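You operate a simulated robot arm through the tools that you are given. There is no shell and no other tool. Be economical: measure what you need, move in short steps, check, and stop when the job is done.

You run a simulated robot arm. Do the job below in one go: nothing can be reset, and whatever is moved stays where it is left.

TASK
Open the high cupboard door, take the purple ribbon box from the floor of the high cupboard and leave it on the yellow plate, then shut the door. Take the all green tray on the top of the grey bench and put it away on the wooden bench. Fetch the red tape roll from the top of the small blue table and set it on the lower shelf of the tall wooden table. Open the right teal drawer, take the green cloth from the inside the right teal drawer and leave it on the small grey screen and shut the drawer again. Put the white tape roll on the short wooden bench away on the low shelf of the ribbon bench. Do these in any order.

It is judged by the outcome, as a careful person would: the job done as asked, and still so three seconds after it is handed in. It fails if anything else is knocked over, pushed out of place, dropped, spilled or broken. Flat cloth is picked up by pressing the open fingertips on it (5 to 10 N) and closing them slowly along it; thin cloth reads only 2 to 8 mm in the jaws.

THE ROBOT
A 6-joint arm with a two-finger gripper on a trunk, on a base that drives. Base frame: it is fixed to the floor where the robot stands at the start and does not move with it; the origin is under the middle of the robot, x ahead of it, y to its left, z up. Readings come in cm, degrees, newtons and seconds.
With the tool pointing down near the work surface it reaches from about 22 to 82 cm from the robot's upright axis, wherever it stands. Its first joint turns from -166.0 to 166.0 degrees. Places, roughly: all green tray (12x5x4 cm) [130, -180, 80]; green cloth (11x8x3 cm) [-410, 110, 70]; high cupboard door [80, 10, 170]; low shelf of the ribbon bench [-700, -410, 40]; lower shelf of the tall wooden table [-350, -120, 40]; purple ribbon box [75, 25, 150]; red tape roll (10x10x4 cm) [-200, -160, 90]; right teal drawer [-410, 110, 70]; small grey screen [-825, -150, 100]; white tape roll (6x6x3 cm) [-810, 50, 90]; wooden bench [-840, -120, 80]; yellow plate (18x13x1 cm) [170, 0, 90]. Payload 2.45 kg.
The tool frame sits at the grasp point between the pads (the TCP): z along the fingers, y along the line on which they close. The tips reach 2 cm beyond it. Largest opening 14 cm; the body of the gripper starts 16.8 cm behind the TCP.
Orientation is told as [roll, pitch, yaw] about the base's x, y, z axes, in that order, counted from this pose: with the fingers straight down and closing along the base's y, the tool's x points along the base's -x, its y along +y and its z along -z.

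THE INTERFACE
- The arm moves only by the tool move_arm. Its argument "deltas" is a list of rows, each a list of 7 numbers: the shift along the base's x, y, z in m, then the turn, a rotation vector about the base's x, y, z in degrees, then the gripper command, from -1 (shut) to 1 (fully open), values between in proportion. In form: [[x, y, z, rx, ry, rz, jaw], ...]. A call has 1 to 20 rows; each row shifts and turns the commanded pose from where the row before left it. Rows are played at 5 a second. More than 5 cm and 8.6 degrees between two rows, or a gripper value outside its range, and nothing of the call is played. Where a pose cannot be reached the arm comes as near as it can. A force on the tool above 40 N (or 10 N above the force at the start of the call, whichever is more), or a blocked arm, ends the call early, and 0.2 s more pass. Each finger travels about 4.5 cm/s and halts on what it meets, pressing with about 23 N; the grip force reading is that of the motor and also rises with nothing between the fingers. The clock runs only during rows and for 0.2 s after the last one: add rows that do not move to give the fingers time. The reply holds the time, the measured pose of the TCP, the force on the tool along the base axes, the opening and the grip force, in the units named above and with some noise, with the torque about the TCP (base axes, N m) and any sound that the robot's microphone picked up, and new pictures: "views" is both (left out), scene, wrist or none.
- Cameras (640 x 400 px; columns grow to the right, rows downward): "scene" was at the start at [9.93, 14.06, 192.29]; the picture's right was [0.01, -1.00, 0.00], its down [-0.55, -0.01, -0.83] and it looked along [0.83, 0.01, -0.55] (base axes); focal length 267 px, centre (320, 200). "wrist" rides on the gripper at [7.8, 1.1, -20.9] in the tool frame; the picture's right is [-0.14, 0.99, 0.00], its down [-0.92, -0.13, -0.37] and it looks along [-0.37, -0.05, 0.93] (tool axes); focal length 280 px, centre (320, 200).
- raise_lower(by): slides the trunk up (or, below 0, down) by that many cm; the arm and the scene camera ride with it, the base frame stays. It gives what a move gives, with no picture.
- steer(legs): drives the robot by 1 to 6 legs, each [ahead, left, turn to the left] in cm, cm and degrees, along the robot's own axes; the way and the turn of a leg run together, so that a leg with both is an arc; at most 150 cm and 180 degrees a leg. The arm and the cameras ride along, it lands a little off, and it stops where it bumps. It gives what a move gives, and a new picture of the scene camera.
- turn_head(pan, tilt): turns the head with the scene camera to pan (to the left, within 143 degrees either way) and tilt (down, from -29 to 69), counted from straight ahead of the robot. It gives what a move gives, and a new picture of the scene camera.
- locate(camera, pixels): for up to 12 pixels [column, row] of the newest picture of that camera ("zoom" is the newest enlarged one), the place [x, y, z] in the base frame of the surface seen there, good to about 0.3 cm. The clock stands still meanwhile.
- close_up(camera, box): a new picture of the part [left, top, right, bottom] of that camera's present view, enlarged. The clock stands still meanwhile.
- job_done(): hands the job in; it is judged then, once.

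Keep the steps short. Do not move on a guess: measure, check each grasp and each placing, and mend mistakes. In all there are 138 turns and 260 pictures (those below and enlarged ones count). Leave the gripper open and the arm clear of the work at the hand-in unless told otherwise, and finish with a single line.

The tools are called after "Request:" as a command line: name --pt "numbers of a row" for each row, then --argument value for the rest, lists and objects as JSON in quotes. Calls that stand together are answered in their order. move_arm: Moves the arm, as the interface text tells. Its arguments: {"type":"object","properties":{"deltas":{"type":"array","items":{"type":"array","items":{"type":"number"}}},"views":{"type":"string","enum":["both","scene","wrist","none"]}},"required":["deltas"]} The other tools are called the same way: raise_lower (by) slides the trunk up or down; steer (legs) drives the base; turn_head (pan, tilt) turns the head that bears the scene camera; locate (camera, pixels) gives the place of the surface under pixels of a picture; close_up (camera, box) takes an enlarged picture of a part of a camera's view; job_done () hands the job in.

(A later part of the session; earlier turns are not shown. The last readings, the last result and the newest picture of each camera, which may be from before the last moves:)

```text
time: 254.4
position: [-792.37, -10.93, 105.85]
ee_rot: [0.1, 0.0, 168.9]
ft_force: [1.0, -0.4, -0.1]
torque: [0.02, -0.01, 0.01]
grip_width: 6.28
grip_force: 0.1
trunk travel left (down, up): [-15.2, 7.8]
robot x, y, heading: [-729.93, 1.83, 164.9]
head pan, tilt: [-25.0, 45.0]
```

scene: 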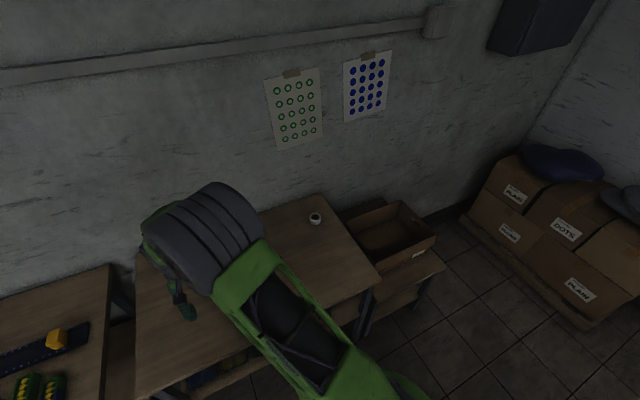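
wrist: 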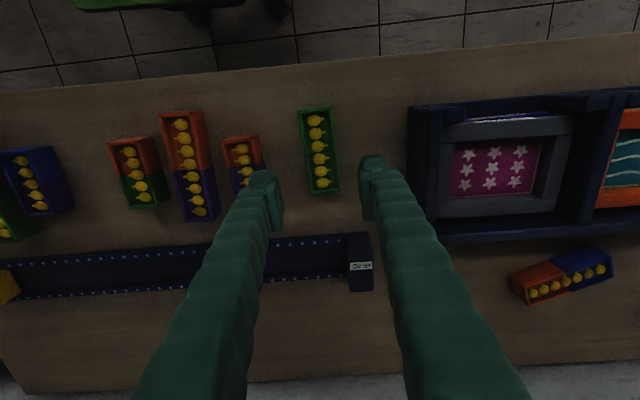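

Request:
locate --camera "scene" --pixels '[[316, 217], [312, 222], [320, 214], [300, 240], [375, 290], [400, 210], [316, 197]]'

Request:
steer --legs '[[11, -36, 0]]'

Request:
close_up --camera "scene" --box '[180, 180, 340, 280]'

```text
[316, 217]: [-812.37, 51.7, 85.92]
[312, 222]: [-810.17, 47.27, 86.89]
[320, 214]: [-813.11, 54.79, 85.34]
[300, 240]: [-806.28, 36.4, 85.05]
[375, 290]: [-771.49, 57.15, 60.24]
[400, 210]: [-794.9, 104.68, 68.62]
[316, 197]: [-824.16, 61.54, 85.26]
```

```text
time: 258.1
position: [-793.74, 26.42, 105.71]
ee_rot: [0.1, 0.0, 168.9]
ft_force: [0.3, 0.9, 0.3]
torque: [0.0, -0.03, 0.02]
grip_width: 6.29
grip_force: 0.0
trunk travel left (down, up): [-15.2, 7.8]
robot x, y, heading: [-731.32, 39.14, 164.6]
head pan, tilt: [-25.0, 45.0]
```

scene: 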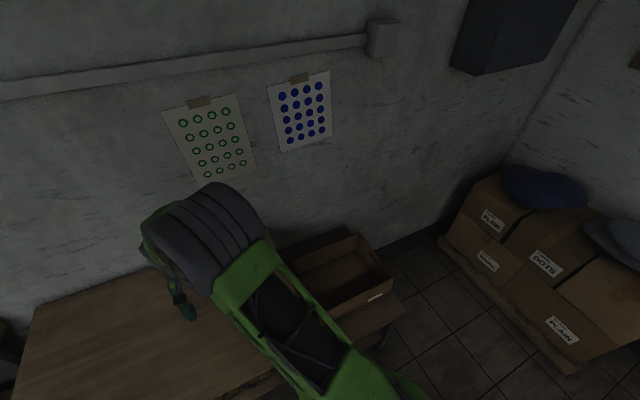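

```text
4.00 times, centred on (260, 230) of scene
```

zoom: 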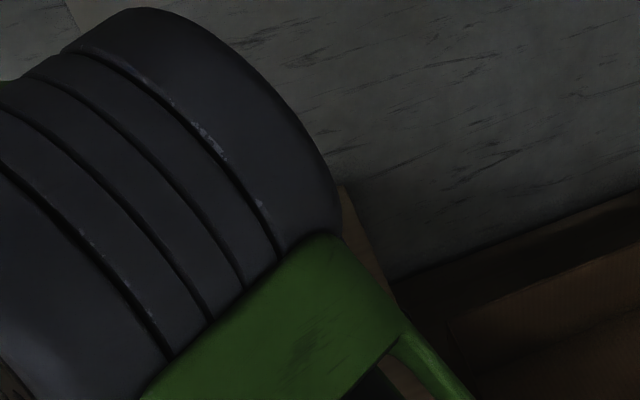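

Tape hidden by my arm in this view. I move the open gripper above it and use the wrist camera.

Request:
move_arm --pt "-0.028 0.04 0 0 0 0 0.3" --pt "-0.028 0.04 0 0 0 0 0.3" --pt "-0.028 0.04 0 0 0 0 0.3" --pt "-0.028 0.04 0 0 0 0 0.3" --pt "-0.028 0.04 0 0 0 0 0.3" --pt "-0.028 0.04 0 0 0 0 0.3" --pt "0 0 0 0 0 0 0.3" --views "wrist"

```text
time: 259.7
position: [-810.49, 50.32, 105.85]
ee_rot: [0.0, 0.0, 169.0]
ft_force: [0.0, 0.1, -0.2]
torque: [-0.02, 0.01, 0.03]
grip_width: 9.1
grip_force: 0.0
trunk travel left (down, up): [-15.2, 7.8]
robot x, y, heading: [-731.42, 39.06, 164.9]
head pan, tilt: [-25.0, 45.0]
```

wrist: 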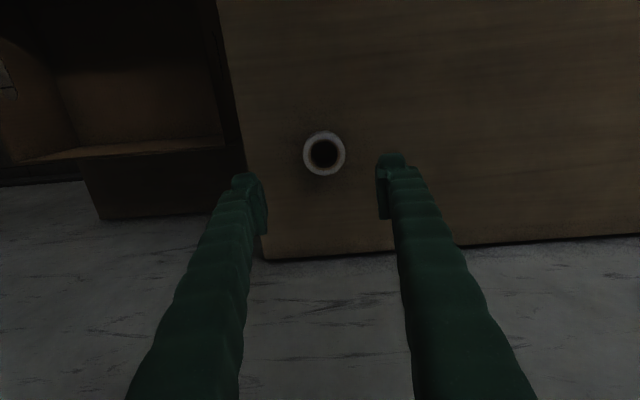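

Request:
locate --camera "wrist" --pixels '[[307, 152], [342, 152], [324, 135], [324, 171], [290, 150], [360, 150]]'

```text
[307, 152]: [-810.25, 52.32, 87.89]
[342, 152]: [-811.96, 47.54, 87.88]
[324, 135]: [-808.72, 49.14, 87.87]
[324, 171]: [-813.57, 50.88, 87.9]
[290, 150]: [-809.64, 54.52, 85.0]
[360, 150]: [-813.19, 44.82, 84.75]
```

Tape centre (-811.15,50.0), top 87.9. Descend to TCP z 87.4 and close.

Request:
move_arm --pt "-0.0065 -0.003 -0.035 0 0 0 0.3" --pt "0 0 -0.035 0 0 0 0.3" --pt "0 0 -0.035 0 0 0 0.3" --pt "0 0 -0.035 0 0 0 0.3" --pt "0 0 -0.035 0 0 0 0.3" --pt "0 0 -0.008 0 0 0 0.3" --pt "0 0 0 0 0 0 0.1" --pt "0 0 0 0 0 0 -0.1" --pt "0 0 0 0 0 0 -0.3" --pt "0 0 0 0 0 0 -1" --pt "0 0 0 0 0 0 -1" --views "wrist"

```text
time: 262.1
position: [-811.22, 50.01, 87.48]
ee_rot: [0.1, 0.0, 168.9]
ft_force: [0.1, 0.0, 0.2]
torque: [-0.02, 0.02, -0.02]
grip_width: 5.85
grip_force: 23.2
trunk travel left (down, up): [-15.2, 7.8]
robot x, y, heading: [-730.71, 39.4, 165.1]
head pan, tilt: [-25.0, 45.0]
```

wrist: 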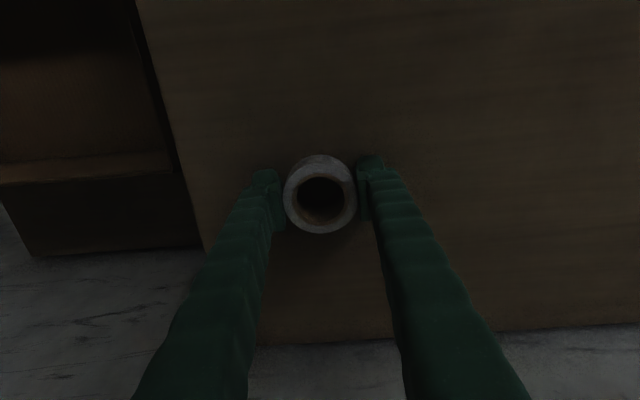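

Tape held (5.85 cm). I lift, draw in, and drive left down the corridor to view the ribbon bench.

Request:
move_arm --pt "0 0 0.04 0 0 0 -1" --pt "0 0 0.04 0 0 0 -1" --pt "0.02 0 0.04 0 0 0 -1" --pt "0.03 -0.01 0.04 0 0 0 -1" --pt "0.04 -0.01 0.02 0 0 0 -1" --pt "0.04 -0.01 0 0 0 0 -1" --pt "0.04 -0.01 0 0 0 0 -1" --pt "0.04 -0.01 0 0 0 0 -1" --pt "0.03 0 0 0 0 0 -1" --pt "0 0 0 0 0 0 -1" --views "none"

Request:
steer --legs '[[-3, 0, 7], [0, 140, 0], [0, 50, 0]]'

Request:
turn_head --pan 90 --tilt 30

```text
refused: row 4 steps farther than a row can; nothing moved
```

```text
time: 270.2
position: [-820.96, -45.21, 87.45]
ee_rot: [-0.6, 0.1, 175.8]
ft_force: [0.4, -0.5, 1.0]
torque: [-0.16, -0.05, 0.03]
grip_width: 5.79
grip_force: 22.5
trunk travel left (down, up): [-15.2, 7.8]
robot x, y, heading: [-740.52, -47.31, 172.1]
head pan, tilt: [-25.0, 45.0]
stopped in leg 2: the force on the tool passed its limit at 54 N (the readings are from after the stop); the commanded pose is now the measured one
```

scene: 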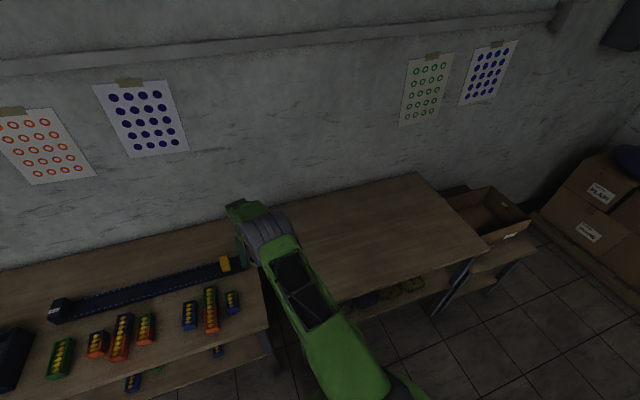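

```text
time: 272.2
position: [-821.14, -45.21, 87.44]
ee_rot: [-0.6, 0.1, 175.9]
ft_force: [0.6, -0.1, -0.3]
torque: [0.01, -0.02, -0.04]
grip_width: 5.83
grip_force: 22.9
trunk travel left (down, up): [-15.2, 7.8]
robot x, y, heading: [-740.2, -47.01, 172.0]
head pan, tilt: [90.0, 30.0]
```

scene: 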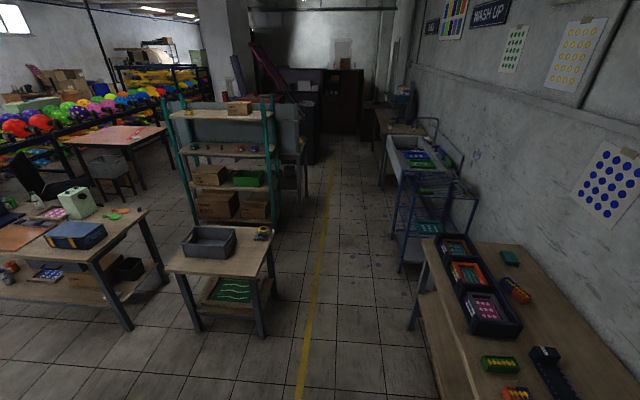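

The arm move was refused (step too large) and the base drove with the tape still low; it stopped at the strip's end. I lift straight up now and check for any displacement.

Request:
move_arm --pt "0 0.005 0.03 0 0 0 -1" --pt "0 0 0.04 0 0 0 -1" --pt "0 0 0.04 0 0 0 -1" --pt "0 0 0.04 0 0 0 -1" --pt "0 0 0.03 0 0 0 -1" --pt "0 0 0 0 0 0 -1" --views "wrist"

Request:
turn_head --pan 20 --tilt 45

Request:
close_up --camera "scene" --box '[180, 180, 400, 320]'

```text
time: 273.6
position: [-821.02, -44.79, 105.38]
ee_rot: [-0.5, 0.1, 176.0]
ft_force: [0.4, 0.2, -1.0]
torque: [-0.03, 0.0, 0.01]
grip_width: 5.84
grip_force: 23.1
trunk travel left (down, up): [-15.2, 7.8]
robot x, y, heading: [-740.39, -47.38, 171.9]
head pan, tilt: [90.0, 30.0]
```

wrist: 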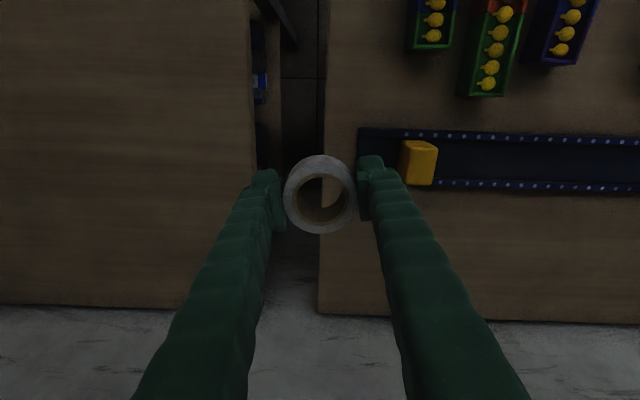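

```text
time: 275.0
position: [-821.01, -44.75, 105.4]
ee_rot: [-0.6, 0.0, 176.0]
ft_force: [0.1, -0.5, 0.6]
torque: [0.02, 0.01, -0.02]
grip_width: 5.78
grip_force: 23.0
trunk travel left (down, up): [-15.2, 7.8]
robot x, y, heading: [-740.26, -47.45, 171.9]
head pan, tilt: [20.0, 45.0]
```

scene: 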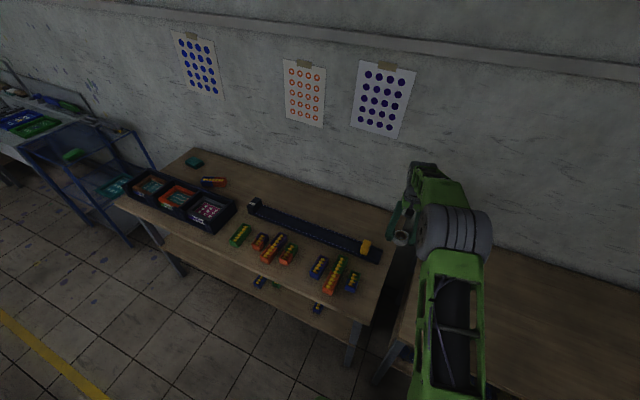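

```text
2.86 times, centred on (290, 250) of scene
```

zoom: 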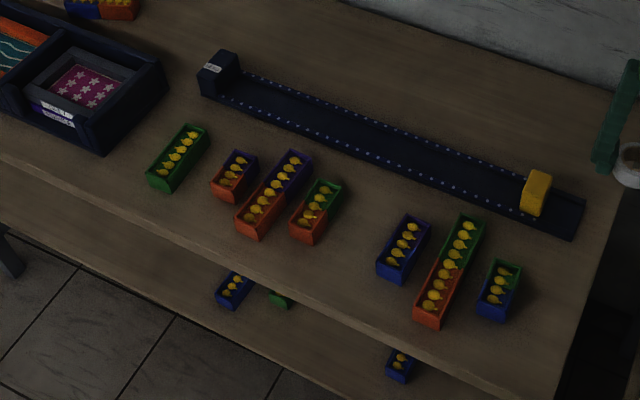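

Request:
locate --camera "zoom" --pixels '[[572, 240], [585, 200], [200, 90], [222, 52], [540, 180], [520, 290], [480, 315], [180, 160]]'

```text
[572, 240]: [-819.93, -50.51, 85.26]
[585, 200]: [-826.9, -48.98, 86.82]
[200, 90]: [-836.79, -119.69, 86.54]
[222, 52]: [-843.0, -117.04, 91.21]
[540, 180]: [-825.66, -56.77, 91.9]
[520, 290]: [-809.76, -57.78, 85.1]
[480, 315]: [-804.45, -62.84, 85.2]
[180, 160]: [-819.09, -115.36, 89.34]
```

Nothing moved (strip end still at (-819.9,-50.5)). Now I draw the arm in properly.

Request:
move_arm --pt "0.04 0 0.01 0 0 0 -1" --pt "0.045 0 0 0 0 0 -1" --pt "0.045 0 0 0 0 0 -1" --pt "0.045 0 0 0 0 0 -1" --pt "0.045 0 0 0 0 0 -1" --pt "0.04 0 0 0 0 0 -1" --pt "0 0 0 0 0 0 -1" --views "none"

```text
time: 276.6
position: [-795.14, -44.76, 106.4]
ee_rot: [-0.7, 0.1, 175.9]
ft_force: [-0.9, 0.5, -1.1]
torque: [-0.01, 0.0, 0.01]
grip_width: 5.82
grip_force: 23.5
trunk travel left (down, up): [-15.2, 7.8]
robot x, y, heading: [-740.34, -47.75, 171.9]
head pan, tilt: [20.0, 45.0]
```

Request:
steer --legs '[[0, 100, 0], [0, 0, 95]]'

Request:
turn_head --pan 0 --tilt 25

```text
time: 289.8
position: [-750.68, -201.5, 106.51]
ee_rot: [-0.7, 0.0, -87.9]
ft_force: [-0.2, -0.2, -0.9]
torque: [0.01, 0.03, 0.02]
grip_width: 5.81
grip_force: 22.9
trunk travel left (down, up): [-15.2, 7.8]
robot x, y, heading: [-754.01, -146.88, -91.9]
head pan, tilt: [20.0, 45.0]
```

scene: 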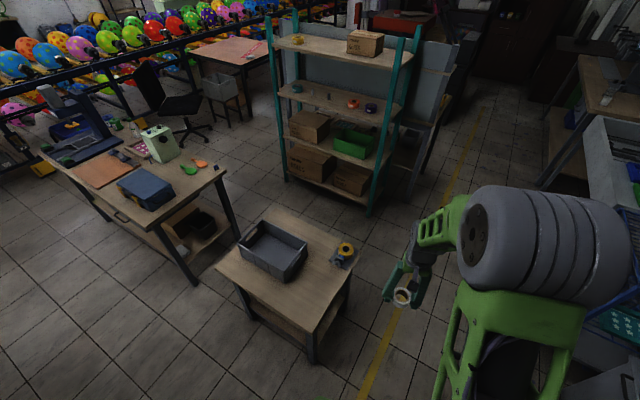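

```text
time: 290.6
position: [-750.67, -201.6, 106.5]
ee_rot: [-0.5, 0.0, -88.0]
ft_force: [-0.4, -0.3, 0.7]
torque: [-0.05, 0.01, -0.03]
grip_width: 5.82
grip_force: 22.8
trunk travel left (down, up): [-15.2, 7.8]
robot x, y, heading: [-754.12, -146.8, -91.9]
head pan, tilt: [0.0, 25.0]
```

scene: 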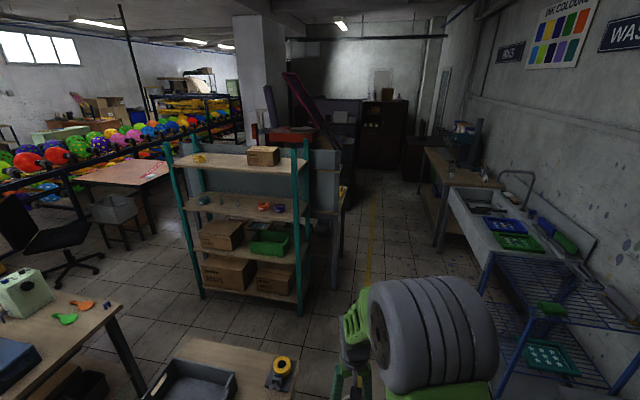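

Request:
locate --camera "scene" --pixels '[[300, 300], [200, 290], [340, 210], [320, 280], [335, 270], [250, 160], [345, 190], [410, 290], [440, 240], [370, 250], [245, 280], [270, 215]]'

Request:
close_up --camera "scene" --box '[160, 110, 400, 310]'

```text
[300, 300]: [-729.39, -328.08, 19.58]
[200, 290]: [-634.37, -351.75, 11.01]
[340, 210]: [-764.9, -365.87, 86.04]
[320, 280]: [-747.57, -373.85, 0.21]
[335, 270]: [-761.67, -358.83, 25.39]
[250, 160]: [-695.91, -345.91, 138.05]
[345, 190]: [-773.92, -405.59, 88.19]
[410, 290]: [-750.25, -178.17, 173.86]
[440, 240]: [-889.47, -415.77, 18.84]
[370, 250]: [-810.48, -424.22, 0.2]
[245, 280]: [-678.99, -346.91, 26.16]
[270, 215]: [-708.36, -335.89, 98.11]
```

```text
2.00 times, centred on (280, 210) of scene
```

zoom: 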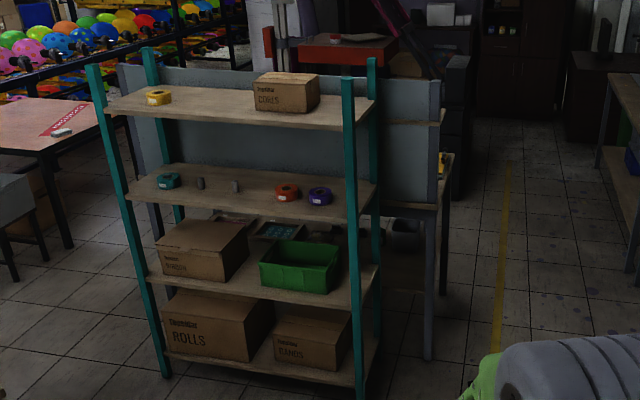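

The ribbon bench stands behind the teal shelf, facing away. I check the corridor width beside the blue wire rack, then go around.

Request:
locate --camera "scene" --pixels '[[490, 262], [500, 385], [606, 388], [445, 200], [437, 245], [515, 330], [250, 345], [300, 360], [425, 165], [480, 290]]'

```text
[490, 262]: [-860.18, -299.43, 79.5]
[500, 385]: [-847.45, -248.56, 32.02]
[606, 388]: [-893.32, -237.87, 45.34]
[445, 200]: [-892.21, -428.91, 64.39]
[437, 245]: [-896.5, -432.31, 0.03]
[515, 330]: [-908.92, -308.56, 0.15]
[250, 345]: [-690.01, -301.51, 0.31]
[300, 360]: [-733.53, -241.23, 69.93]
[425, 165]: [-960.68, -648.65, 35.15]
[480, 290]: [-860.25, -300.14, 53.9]
```

Request:
steer --legs '[[30, -36, 0], [110, 0, 0], [110, -28, 0]]'

Request:
turn_head --pan 65 --tilt 35

```text
time: 305.0
position: [-825.77, -449.48, 106.43]
ee_rot: [-0.6, 0.1, -88.8]
ft_force: [1.0, 0.7, -0.3]
torque: [0.03, -0.03, -0.01]
grip_width: 5.82
grip_force: 22.5
trunk travel left (down, up): [-15.2, 7.8]
robot x, y, heading: [-828.19, -394.75, -92.7]
head pan, tilt: [0.0, 25.0]
```

scene: 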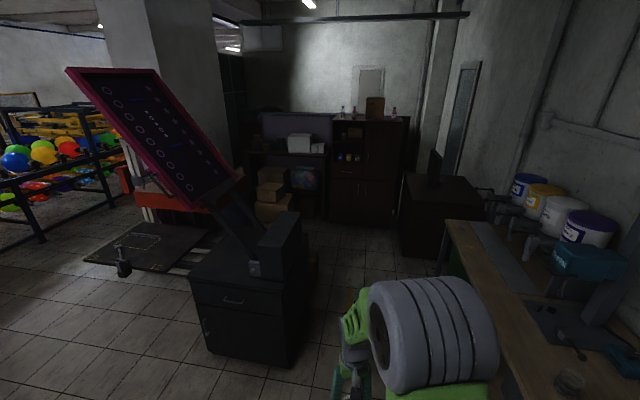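

```text
time: 306.3
position: [-825.79, -449.44, 106.51]
ee_rot: [-0.7, 0.0, -88.8]
ft_force: [0.0, 0.9, -0.7]
torque: [0.02, -0.01, 0.01]
grip_width: 5.82
grip_force: 23.3
trunk travel left (down, up): [-15.2, 7.8]
robot x, y, heading: [-828.54, -394.35, -92.6]
head pan, tilt: [65.0, 35.0]
```

scene: 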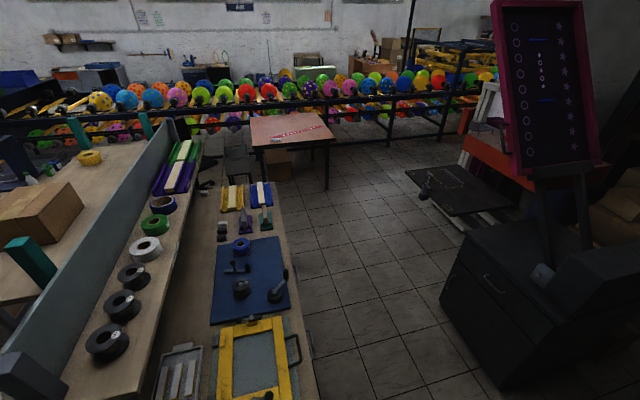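

Request:
locate --camera "scene" --pixels '[[314, 380], [278, 220], [440, 305], [495, 385], [330, 320], [420, 195], [325, 185], [250, 360], [180, 370], [320, 250]]'

Request:
turn_head --pan 100 --tilt 50

```text
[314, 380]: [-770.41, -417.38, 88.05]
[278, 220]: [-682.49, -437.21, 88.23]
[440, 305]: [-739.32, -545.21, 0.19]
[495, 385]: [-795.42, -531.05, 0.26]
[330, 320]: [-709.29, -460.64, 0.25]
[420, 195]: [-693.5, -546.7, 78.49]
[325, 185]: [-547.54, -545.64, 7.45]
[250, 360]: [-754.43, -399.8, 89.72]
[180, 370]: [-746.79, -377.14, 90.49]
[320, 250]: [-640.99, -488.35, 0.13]
```

```text
time: 307.4
position: [-825.81, -449.41, 106.59]
ee_rot: [-0.6, 0.0, -88.9]
ft_force: [-0.3, -0.6, -0.6]
torque: [0.02, 0.0, 0.02]
grip_width: 5.8
grip_force: 23.2
trunk travel left (down, up): [-15.2, 7.8]
robot x, y, heading: [-827.96, -395.01, -92.9]
head pan, tilt: [100.0, 50.0]
```

scene: 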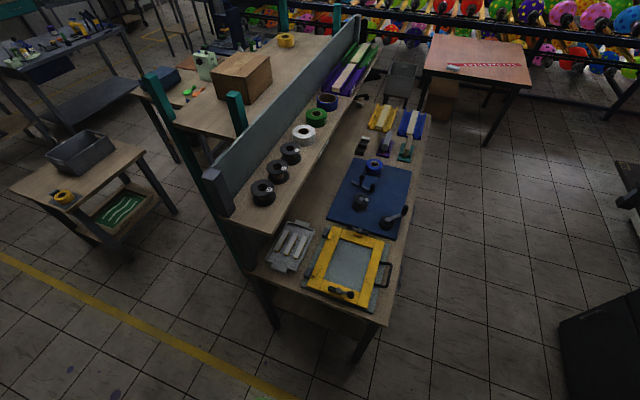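

I drive round the end of the bench and face its front, ~65 cm off.

Request:
steer --legs '[[75, 0, 0], [0, 0, 85], [0, 0, 85], [0, -100, 0]]'

Request:
turn_head --pan 0 --tilt 50

```text
time: 327.3
position: [-728.27, -434.57, 106.47]
ee_rot: [-0.6, 0.0, 82.2]
ft_force: [0.4, 0.6, -0.4]
torque: [0.0, 0.02, -0.01]
grip_width: 5.83
grip_force: 23.3
trunk travel left (down, up): [-15.2, 7.8]
robot x, y, heading: [-734.43, -488.82, 78.3]
head pan, tilt: [100.0, 50.0]
```

scene: 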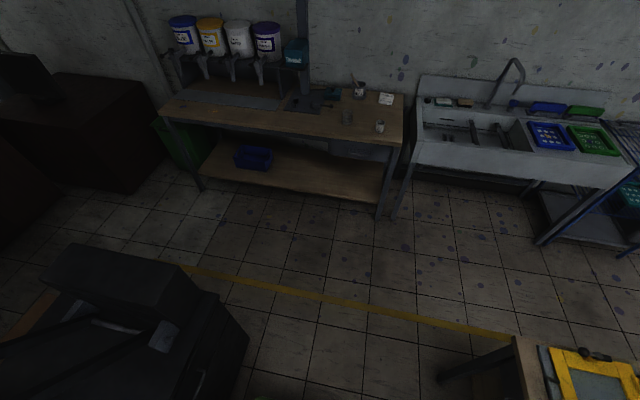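

```text
time: 329.1
position: [-728.26, -434.49, 106.48]
ee_rot: [-0.6, 0.1, 82.2]
ft_force: [0.8, -0.1, -1.0]
torque: [0.03, 0.04, 0.01]
grip_width: 5.8
grip_force: 23.0
trunk travel left (down, up): [-15.2, 7.8]
robot x, y, heading: [-733.91, -488.94, 78.3]
head pan, tilt: [0.0, 50.0]
```

scene: 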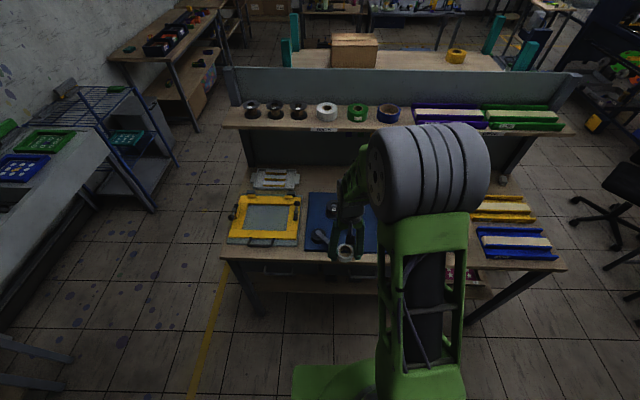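

I zoom on the area below the bench top.

Request:
close_up --camera "scene" --box '[210, 230, 410, 340]'

Request:
locate --camera "zoom" --pixels '[[150, 180], [220, 190], [300, 190], [400, 195], [220, 130], [350, 130], [500, 195], [240, 100], [150, 210], [60, 90], [480, 130]]'

```text
3.20 times, centred on (310, 285) of scene
```

zoom: 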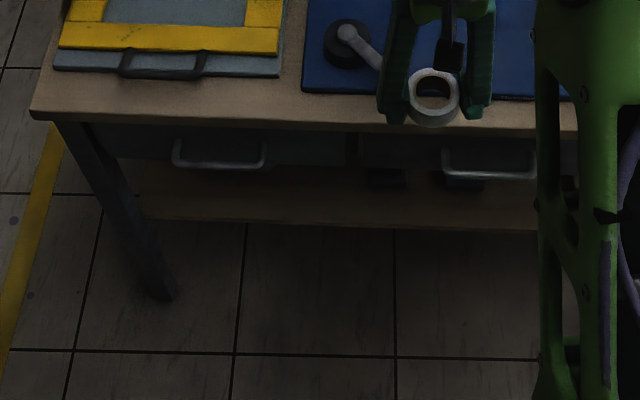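

```text
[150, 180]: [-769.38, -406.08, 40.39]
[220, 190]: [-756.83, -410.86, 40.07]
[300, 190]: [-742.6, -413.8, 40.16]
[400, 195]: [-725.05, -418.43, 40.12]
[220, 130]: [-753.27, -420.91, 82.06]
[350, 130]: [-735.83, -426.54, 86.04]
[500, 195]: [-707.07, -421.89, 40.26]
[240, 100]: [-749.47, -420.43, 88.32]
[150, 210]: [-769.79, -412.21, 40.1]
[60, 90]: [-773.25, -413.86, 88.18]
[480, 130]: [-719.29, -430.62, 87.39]
```

Low shelf: z 40.1, clear left part. I'll go in under the top with the tool tilted ~35°. First shift the base left 33, back 5.

Request:
steer --legs '[[-5, 33, 0]]'

```text
time: 332.5
position: [-761.39, -432.65, 106.45]
ee_rot: [-0.7, 0.0, 82.1]
ft_force: [-0.2, 0.9, -0.6]
torque: [0.01, -0.05, 0.03]
grip_width: 5.81
grip_force: 22.7
trunk travel left (down, up): [-15.2, 7.8]
robot x, y, heading: [-767.25, -487.33, 78.3]
head pan, tilt: [0.0, 50.0]
```

scene: 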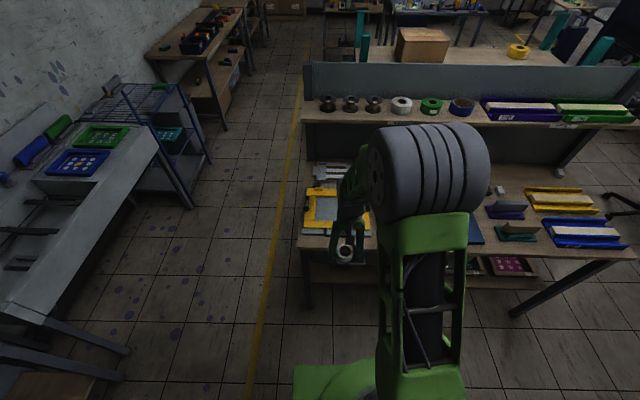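

I swing into line, tilt the tool 35° in the arm plane, staying in front of the bench.

Request:
move_arm --pt "0.03 -0.005 0 0 0 -4.8 -1" --pt "0.03 -0.005 0 0 0 0 -1" --pt "0 0 0 6.8 -1.54 0 -1" --pt "0 0 0 6.8 -1.54 0 -1" --pt "0 0 0 6.8 -1.54 0 -1" --pt "0 0 0 6.8 -1.54 0 -1" --pt "0 0 0 6.8 -1.54 0 -1" --pt "0 0 0 0 0 0 -1" --views "none"

Request:
raise_lower --by -15

```text
time: 334.3
position: [-755.71, -432.75, 106.42]
ee_rot: [-0.6, -34.7, 77.3]
ft_force: [-0.6, 0.6, -0.8]
torque: [0.02, 0.04, -0.02]
grip_width: 5.81
grip_force: 23.2
out of reach, approached as far as the arm can: row 5, 7
trunk travel left (down, up): [-15.2, 7.8]
robot x, y, heading: [-767.75, -487.08, 78.3]
head pan, tilt: [0.0, 50.0]
```

```text
time: 336.1
position: [-755.67, -432.56, 91.4]
ee_rot: [-0.6, -34.6, 77.3]
ft_force: [-0.1, -0.6, 0.2]
torque: [0.0, 0.02, 0.02]
grip_width: 5.8
grip_force: 23.3
trunk travel left (down, up): [-0.2, 22.8]
robot x, y, heading: [-767.45, -487.21, 78.4]
head pan, tilt: [0.0, 50.0]
```

Request:
move_arm --pt "0 0 -0.04 0 0 0 -1" --pt "0 0 -0.04 0 0 0 -1" --pt "0 0 -0.04 0 0 0 -1" --pt "0 0 -0.04 0 0 0 -1" --pt "0 0 -0.04 0 0 0 -1" --pt "0 0 -0.04 0 0 0 -1" --pt "0 0 -0.04 0 0 0 -1" --pt "0 0 -0.04 0 0 0 -1" --pt "0 0 -0.04 0 0 0 -1" --pt "0 0 -0.04 0 0 0 -1" --pt "0 0 0 0 0 0 -1"

```text
time: 338.5
position: [-755.71, -432.57, 51.44]
ee_rot: [-0.7, -34.6, 77.4]
ft_force: [0.8, 0.3, -0.5]
torque: [-0.07, -0.04, -0.01]
grip_width: 5.81
grip_force: 22.9
trunk travel left (down, up): [-0.2, 22.8]
robot x, y, heading: [-767.35, -487.48, 78.2]
head pan, tilt: [0.0, 50.0]
```

scene: 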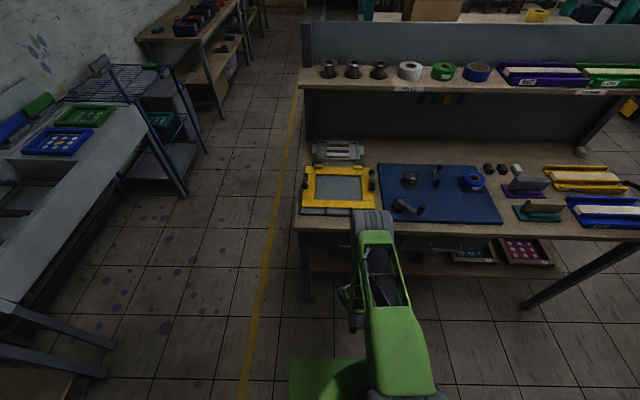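
wrist: 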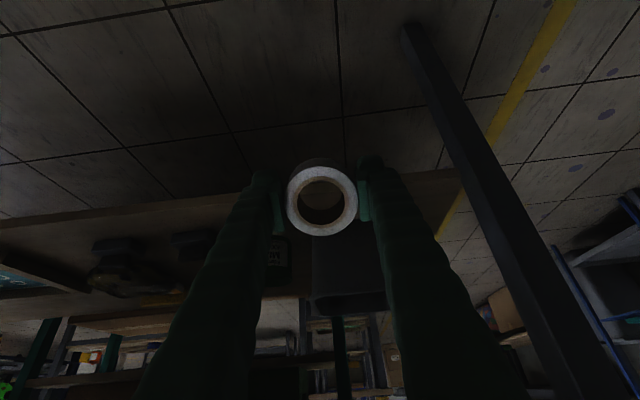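

I measure the shelf and the things on it.

Request:
locate --camera "wrist" --pixels '[[410, 185], [445, 175], [410, 215], [330, 270], [380, 280], [278, 265], [190, 245], [240, 200], [230, 230], [120, 210], [345, 245], [440, 200]]'

Request:
close_up --camera "wrist" --box '[160, 130, 480, 330]'

```text
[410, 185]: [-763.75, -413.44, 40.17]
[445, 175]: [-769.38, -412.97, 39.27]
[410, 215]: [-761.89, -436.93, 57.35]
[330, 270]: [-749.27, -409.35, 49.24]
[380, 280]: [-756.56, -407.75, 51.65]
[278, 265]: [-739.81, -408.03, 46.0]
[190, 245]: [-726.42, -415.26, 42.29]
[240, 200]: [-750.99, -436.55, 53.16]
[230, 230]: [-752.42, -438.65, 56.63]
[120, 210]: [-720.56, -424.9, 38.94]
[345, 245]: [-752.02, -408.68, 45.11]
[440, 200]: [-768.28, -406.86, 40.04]
```

```text
2.00 times, centred on (320, 230) of wrist
```

zoom: 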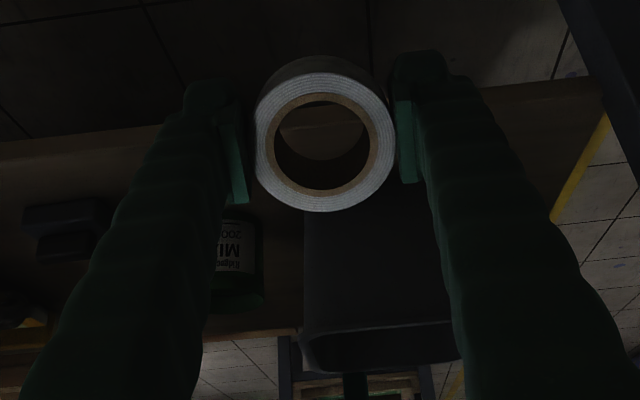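

A bin and a can stand on the shelf; the clear place is in front of the can, around (-738,-416). I shift the base right 14 cm and recheck.

Request:
steer --legs '[[0, -14, 0]]'

Request:
close_up --camera "wrist" --box '[0, 0, 640, 400]'

Request:
locate --camera "zoom" --pixels '[[325, 275], [300, 275], [380, 270], [340, 245], [230, 240], [205, 240], [400, 230], [120, 240]]'

```text
time: 340.4
position: [-742.0, -435.45, 51.48]
ee_rot: [-0.7, -34.7, 77.3]
ft_force: [0.8, 0.0, -0.4]
torque: [0.0, -0.01, 0.01]
grip_width: 5.8
grip_force: 22.7
trunk travel left (down, up): [-0.2, 22.8]
robot x, y, heading: [-753.54, -490.31, 78.2]
head pan, tilt: [0.0, 50.0]
```

scene: 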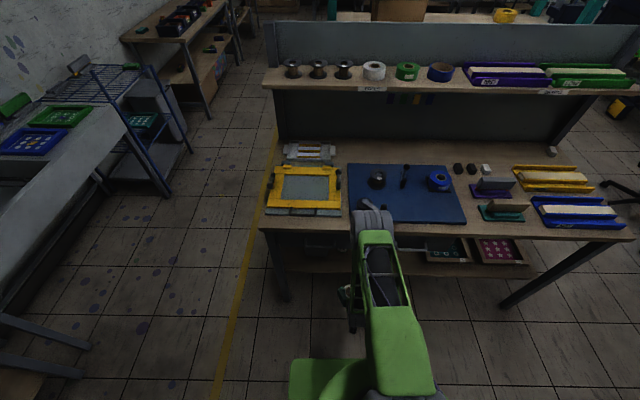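

```text
1.00 times, centred on (320, 200) of wrist (not enlarged: the box is as wide or as high as the picture)
```

zoom: 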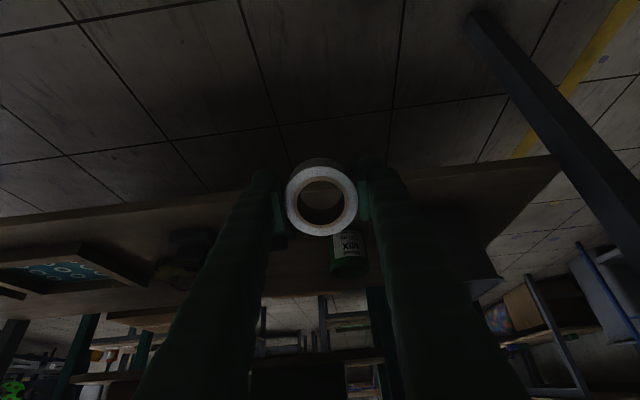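

```text
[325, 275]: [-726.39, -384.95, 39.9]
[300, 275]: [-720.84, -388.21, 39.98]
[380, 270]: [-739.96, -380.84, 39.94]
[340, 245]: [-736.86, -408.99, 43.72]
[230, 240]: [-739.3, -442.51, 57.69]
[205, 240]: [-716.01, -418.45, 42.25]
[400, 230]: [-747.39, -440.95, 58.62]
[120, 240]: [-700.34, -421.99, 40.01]
```

I slide in at z 51 and look.

Request:
move_arm --pt "0.0078 0.0374 0 0 0 0 -1" --pt "0.0078 0.0374 0 0 0 0 -1" --pt "0.0078 0.0374 0 0 0 0 -1" --pt "0.0078 0.0374 0 0 0 0 -1" --pt "0.0078 0.0374 0 0 0 0 -1" --pt "0 0 0 0 0 0 -1"

```text
time: 341.8
position: [-738.08, -416.76, 51.43]
ee_rot: [-0.8, -34.6, 77.3]
ft_force: [0.4, 0.5, -1.0]
torque: [0.0, -0.03, 0.02]
grip_width: 5.78
grip_force: 23.1
trunk travel left (down, up): [-0.2, 22.8]
robot x, y, heading: [-753.61, -490.22, 78.3]
head pan, tilt: [0.0, 50.0]
```

scene: 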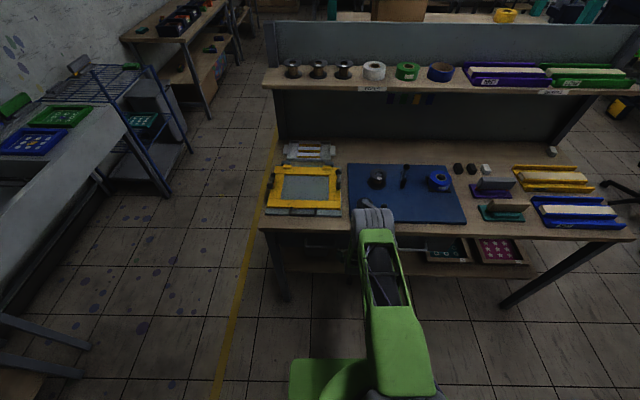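
wrist: 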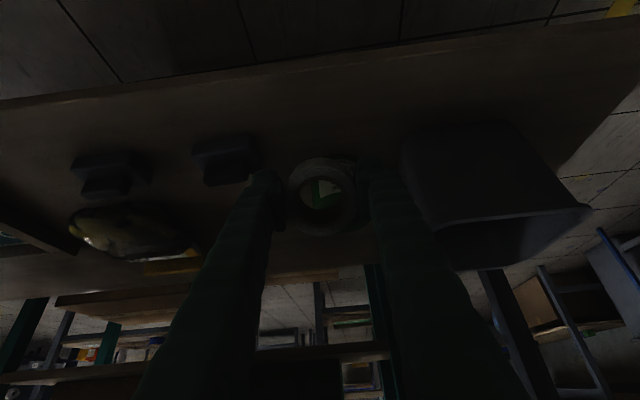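

Request:
locate --camera "wrist" --pixels '[[225, 140], [250, 150], [320, 70], [320, 130], [305, 230], [335, 160], [400, 150], [420, 130], [325, 195]]'

```text
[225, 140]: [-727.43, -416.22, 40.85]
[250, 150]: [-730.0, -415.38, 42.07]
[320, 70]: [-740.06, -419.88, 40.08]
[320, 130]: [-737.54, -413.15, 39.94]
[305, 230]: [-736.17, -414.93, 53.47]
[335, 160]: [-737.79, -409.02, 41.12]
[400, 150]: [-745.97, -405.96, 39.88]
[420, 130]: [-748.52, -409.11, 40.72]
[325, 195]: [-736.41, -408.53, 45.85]
```

Clear. I go 0.7 cm further in and lower to contact.

Request:
move_arm --pt "0.001 0.007 -0.02 0 0 0 -1" --pt "0 0 -0.03 0 0 0 -1" --pt "0 0 -0.015 0 0 0 -1" --pt "0 0 -0.006 0 0 0 -1" --pt "0 0 -0.004 0 0 0 -1" --pt "0 0 0 0 0 0 -1" --views "wrist"

```text
time: 343.2
position: [-737.92, -416.07, 43.86]
ee_rot: [-0.8, -34.5, 77.3]
ft_force: [0.2, -0.3, -0.3]
torque: [0.02, -0.02, -0.02]
grip_width: 5.79
grip_force: 23.2
trunk travel left (down, up): [-0.2, 22.8]
robot x, y, heading: [-753.65, -490.21, 77.8]
head pan, tilt: [0.0, 50.0]
```

wrist: 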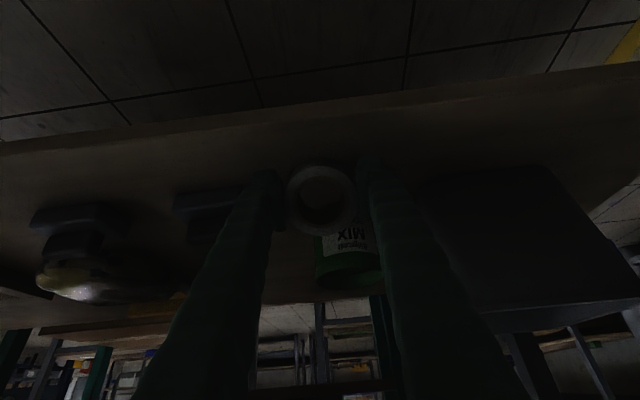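

Not yet touching. I lower in 3 mm steps.

Request:
move_arm --pt "0 0 -0.003 0 0 0 -1" --pt "0 0 -0.003 0 0 0 -1" --pt "0 0 -0.002 0 0 0 -1" --pt "0 0 0 0 0 0 -1" --views "none"

```text
time: 344.2
position: [-737.95, -415.79, 43.38]
ee_rot: [-0.6, -35.0, 77.2]
ft_force: [0.7, -0.7, 18.6]
torque: [-0.15, 0.0, 0.02]
grip_width: 5.82
grip_force: 23.0
trunk travel left (down, up): [-0.2, 22.8]
robot x, y, heading: [-753.65, -490.32, 78.1]
head pan, tilt: [0.0, 50.0]
```

Contact (18 N). I open gently so the roll settles flat, and look.

Request:
move_arm --pt "0 0 0 0 0 0 -0.15" --pt "0 0 0 0 0 0 -0.12" --pt "0 0 0 0 0 0 -0.06" --pt "0 0 0 0 0 0 0.04" --pt "0 0 0 0 0 0 0.04" --views "wrist"

```text
time: 345.4
position: [-738.0, -416.09, 43.2]
ee_rot: [-0.8, -34.6, 77.4]
ft_force: [-0.7, -0.7, 0.3]
torque: [0.0, 0.03, 0.02]
grip_width: 7.28
grip_force: 0.0
trunk travel left (down, up): [-0.2, 22.8]
robot x, y, heading: [-753.32, -489.99, 78.2]
head pan, tilt: [0.0, 50.0]
```

wrist: 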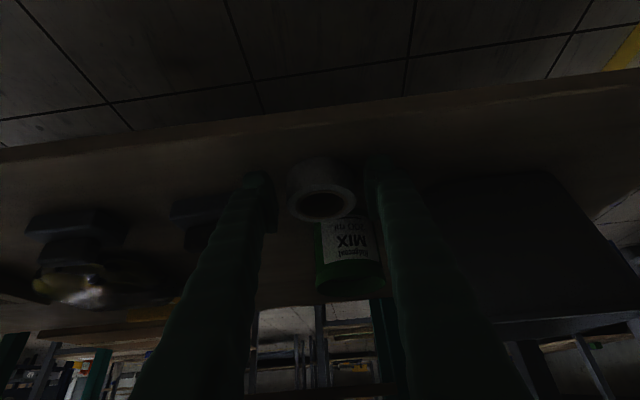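

The roll lies flat on the shelf. I withdraw along the tool axis, then straight back out.

Request:
move_arm --pt "-0.004 -0.017 0.025 0 0 0 0.04" --pt "-0.004 -0.017 0.025 0 0 0 0.04" --pt "-0.008 -0.038 0.01 0 0 0 0.04" --pt "-0.008 -0.038 0.01 0 0 0 0.04" --pt "-0.008 -0.038 0 0 0 0 0.04" --pt "-0.008 -0.038 0 0 0 0 0.04" --pt "0 0 0 0 0 0 0.04" --views "wrist"

Request:
locate --camera "wrist" --pixels '[[320, 190], [320, 200], [300, 195], [340, 195]]'

```text
time: 347.0
position: [-742.01, -434.58, 50.07]
ee_rot: [-0.7, -34.5, 77.2]
ft_force: [0.0, 1.1, -0.3]
torque: [0.0, 0.01, 0.04]
grip_width: 7.3
grip_force: 0.0
trunk travel left (down, up): [-0.2, 22.8]
robot x, y, heading: [-753.59, -490.16, 78.1]
head pan, tilt: [0.0, 50.0]
```

wrist: 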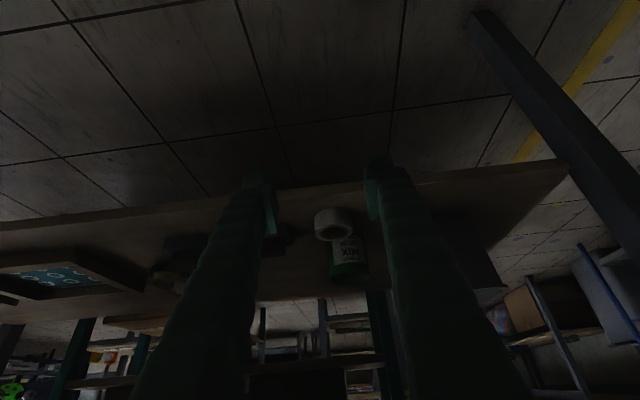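

```text
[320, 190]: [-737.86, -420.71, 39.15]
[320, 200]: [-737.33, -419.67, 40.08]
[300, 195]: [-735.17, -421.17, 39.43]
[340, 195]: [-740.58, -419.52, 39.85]
```

White tape is on the low shelf. I raise and straighten the arm, then drive back through the corridor to the aisle.

Request:
raise_lower --by 15

Request:
move_arm --pt "0 0 0.045 0 0 0 0" --pt "0 0 0.045 0 0 0 0" --pt "0 0 0.045 0 0 0 0" --pt "0 0 0.045 0 0 0 0" --pt "0 0 0.045 0 0 0 0" --pt "0 0 0.045 0 0 0 0" --pt "0 0 0.045 0 0 0 0" --pt "0 0 0.045 0 0 0 0" --pt "0 0 0 -6.8 1.54 0 0" --pt "0 0 0 -6.8 1.54 0 0" --pt "0 0 0 -6.8 1.54 0 0" --pt "0 0 0 -6.8 1.54 0 0" --pt "0 0 0 -6.6 1.5 0 0" --pt "0 0 0 0 0 0 0" --views "none"

Request:
steer --legs '[[0, 80, 0], [80, 0, 0], [100, 5, 0], [100, 0, 0], [100, 0, 0], [60, 0, 0]]'

Request:
steer --legs '[[100, 0, 0], [0, 0, -94]]'

Request:
turn_head --pan 15 --tilt 18

```text
time: 348.7
position: [-742.07, -434.71, 65.04]
ee_rot: [-0.7, -34.6, 77.3]
ft_force: [0.2, -0.6, 0.7]
torque: [-0.03, 0.02, 0.02]
grip_width: 7.28
grip_force: 0.1
trunk travel left (down, up): [-15.2, 7.8]
robot x, y, heading: [-753.58, -490.0, 78.2]
head pan, tilt: [0.0, 50.0]
```

```text
time: 351.7
position: [-742.54, -434.53, 100.95]
ee_rot: [0.3, -3.3, 77.2]
ft_force: [-0.6, 0.6, -0.7]
torque: [0.01, 0.01, 0.0]
grip_width: 7.0
grip_force: 0.1
out of reach, approached as far as the arm can: row 11
trunk travel left (down, up): [-15.2, 7.8]
robot x, y, heading: [-753.79, -489.87, 78.4]
head pan, tilt: [0.0, 50.0]
```

```text
time: 380.5
position: [-739.18, 15.82, 100.86]
ee_rot: [0.4, -3.2, 77.8]
ft_force: [-1.3, -0.1, -0.1]
torque: [-0.03, 0.02, 0.0]
grip_width: 6.98
grip_force: 0.2
trunk travel left (down, up): [-15.2, 7.8]
robot x, y, heading: [-750.37, -39.71, 78.7]
head pan, tilt: [0.0, 50.0]
```

scene: 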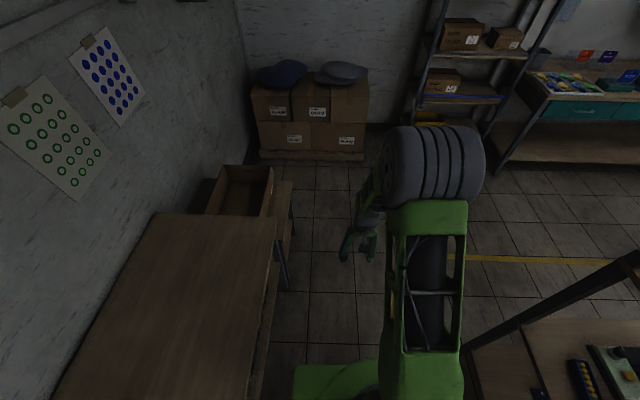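

```text
time: 389.7
position: [-675.91, 43.23, 100.97]
ee_rot: [0.3, -3.4, -16.5]
ft_force: [-0.2, 0.3, -0.5]
torque: [-0.02, 0.0, 0.03]
grip_width: 7.0
grip_force: 0.0
trunk travel left (down, up): [-15.2, 7.8]
robot x, y, heading: [-730.34, 58.36, -15.7]
head pan, tilt: [0.0, 50.0]
```

scene: 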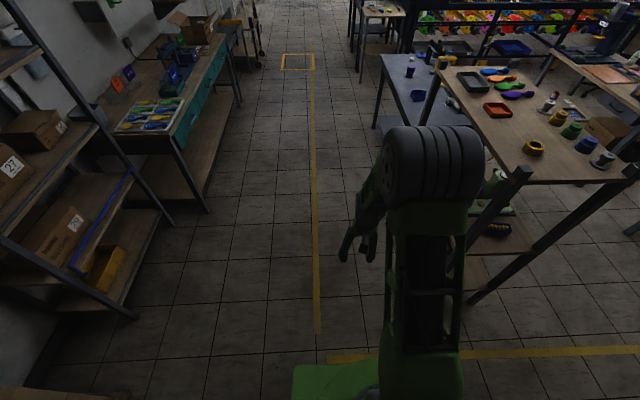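

```text
time: 390.6
position: [-675.73, 43.08, 100.97]
ee_rot: [0.2, -3.3, -16.5]
ft_force: [0.3, 0.0, -0.1]
torque: [0.01, 0.03, 0.01]
grip_width: 7.01
grip_force: 0.1
trunk travel left (down, up): [-15.2, 7.8]
robot x, y, heading: [-730.0, 58.09, -15.8]
head pan, tilt: [15.0, 18.0]
```

scene: 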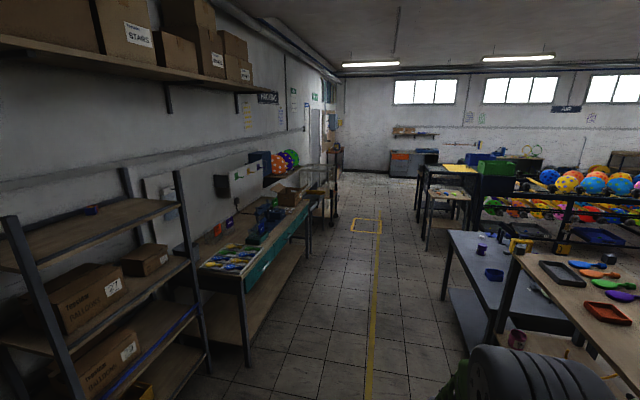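

The teal-drawer bench is on the left of the aisle. I drive there, turn to face it and look.

Request:
steer --legs '[[150, 5, 0], [150, 0, 0], [0, 0, 90], [30, 0, 0]]'

Request:
turn_head --pan 0 --tilt 45

Request:
close_up --camera "scene" --box '[160, 100, 480, 300]'

Request:
locate --camera "scene" --pixels '[[100, 200], [200, 200], [300, 200], [400, 200], [500, 200], [200, 240], [300, 240], [400, 240], [500, 240], [300, 270], [200, 270], [400, 270]]'

```text
refused: leg 1 is longer than a leg can be; nothing moved
```

```text
time: 391.6
position: [-675.66, 43.13, 100.88]
ee_rot: [0.4, -3.5, -16.5]
ft_force: [-0.1, -0.6, 0.9]
torque: [-0.03, -0.01, 0.02]
grip_width: 7.03
grip_force: 0.0
trunk travel left (down, up): [-15.2, 7.8]
robot x, y, heading: [-730.24, 58.12, -16.0]
head pan, tilt: [0.0, 45.0]
```

scene: 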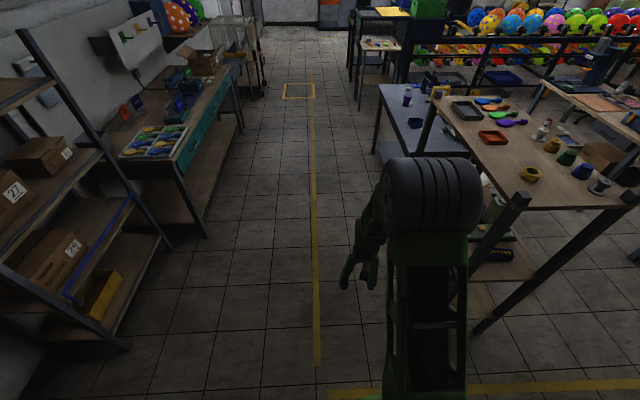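

```text
2.00 times, centred on (320, 200) of scene
```

zoom: 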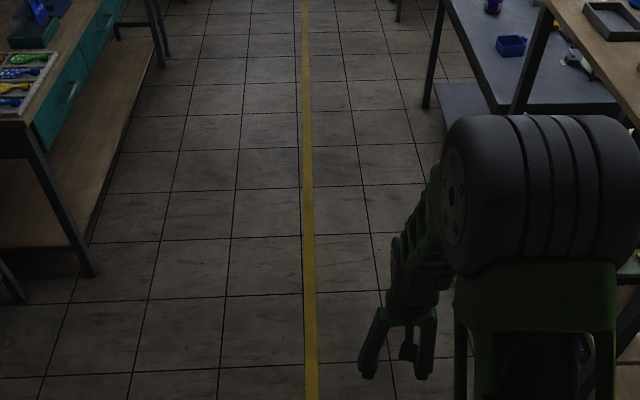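

```text
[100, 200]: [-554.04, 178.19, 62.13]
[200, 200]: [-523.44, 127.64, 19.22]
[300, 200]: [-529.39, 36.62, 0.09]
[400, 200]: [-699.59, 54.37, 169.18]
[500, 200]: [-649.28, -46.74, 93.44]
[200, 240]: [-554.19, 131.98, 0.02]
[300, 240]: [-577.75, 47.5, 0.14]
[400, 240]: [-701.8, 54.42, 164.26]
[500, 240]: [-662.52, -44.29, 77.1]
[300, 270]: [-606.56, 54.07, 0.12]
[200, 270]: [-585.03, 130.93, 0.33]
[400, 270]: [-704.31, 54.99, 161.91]
```

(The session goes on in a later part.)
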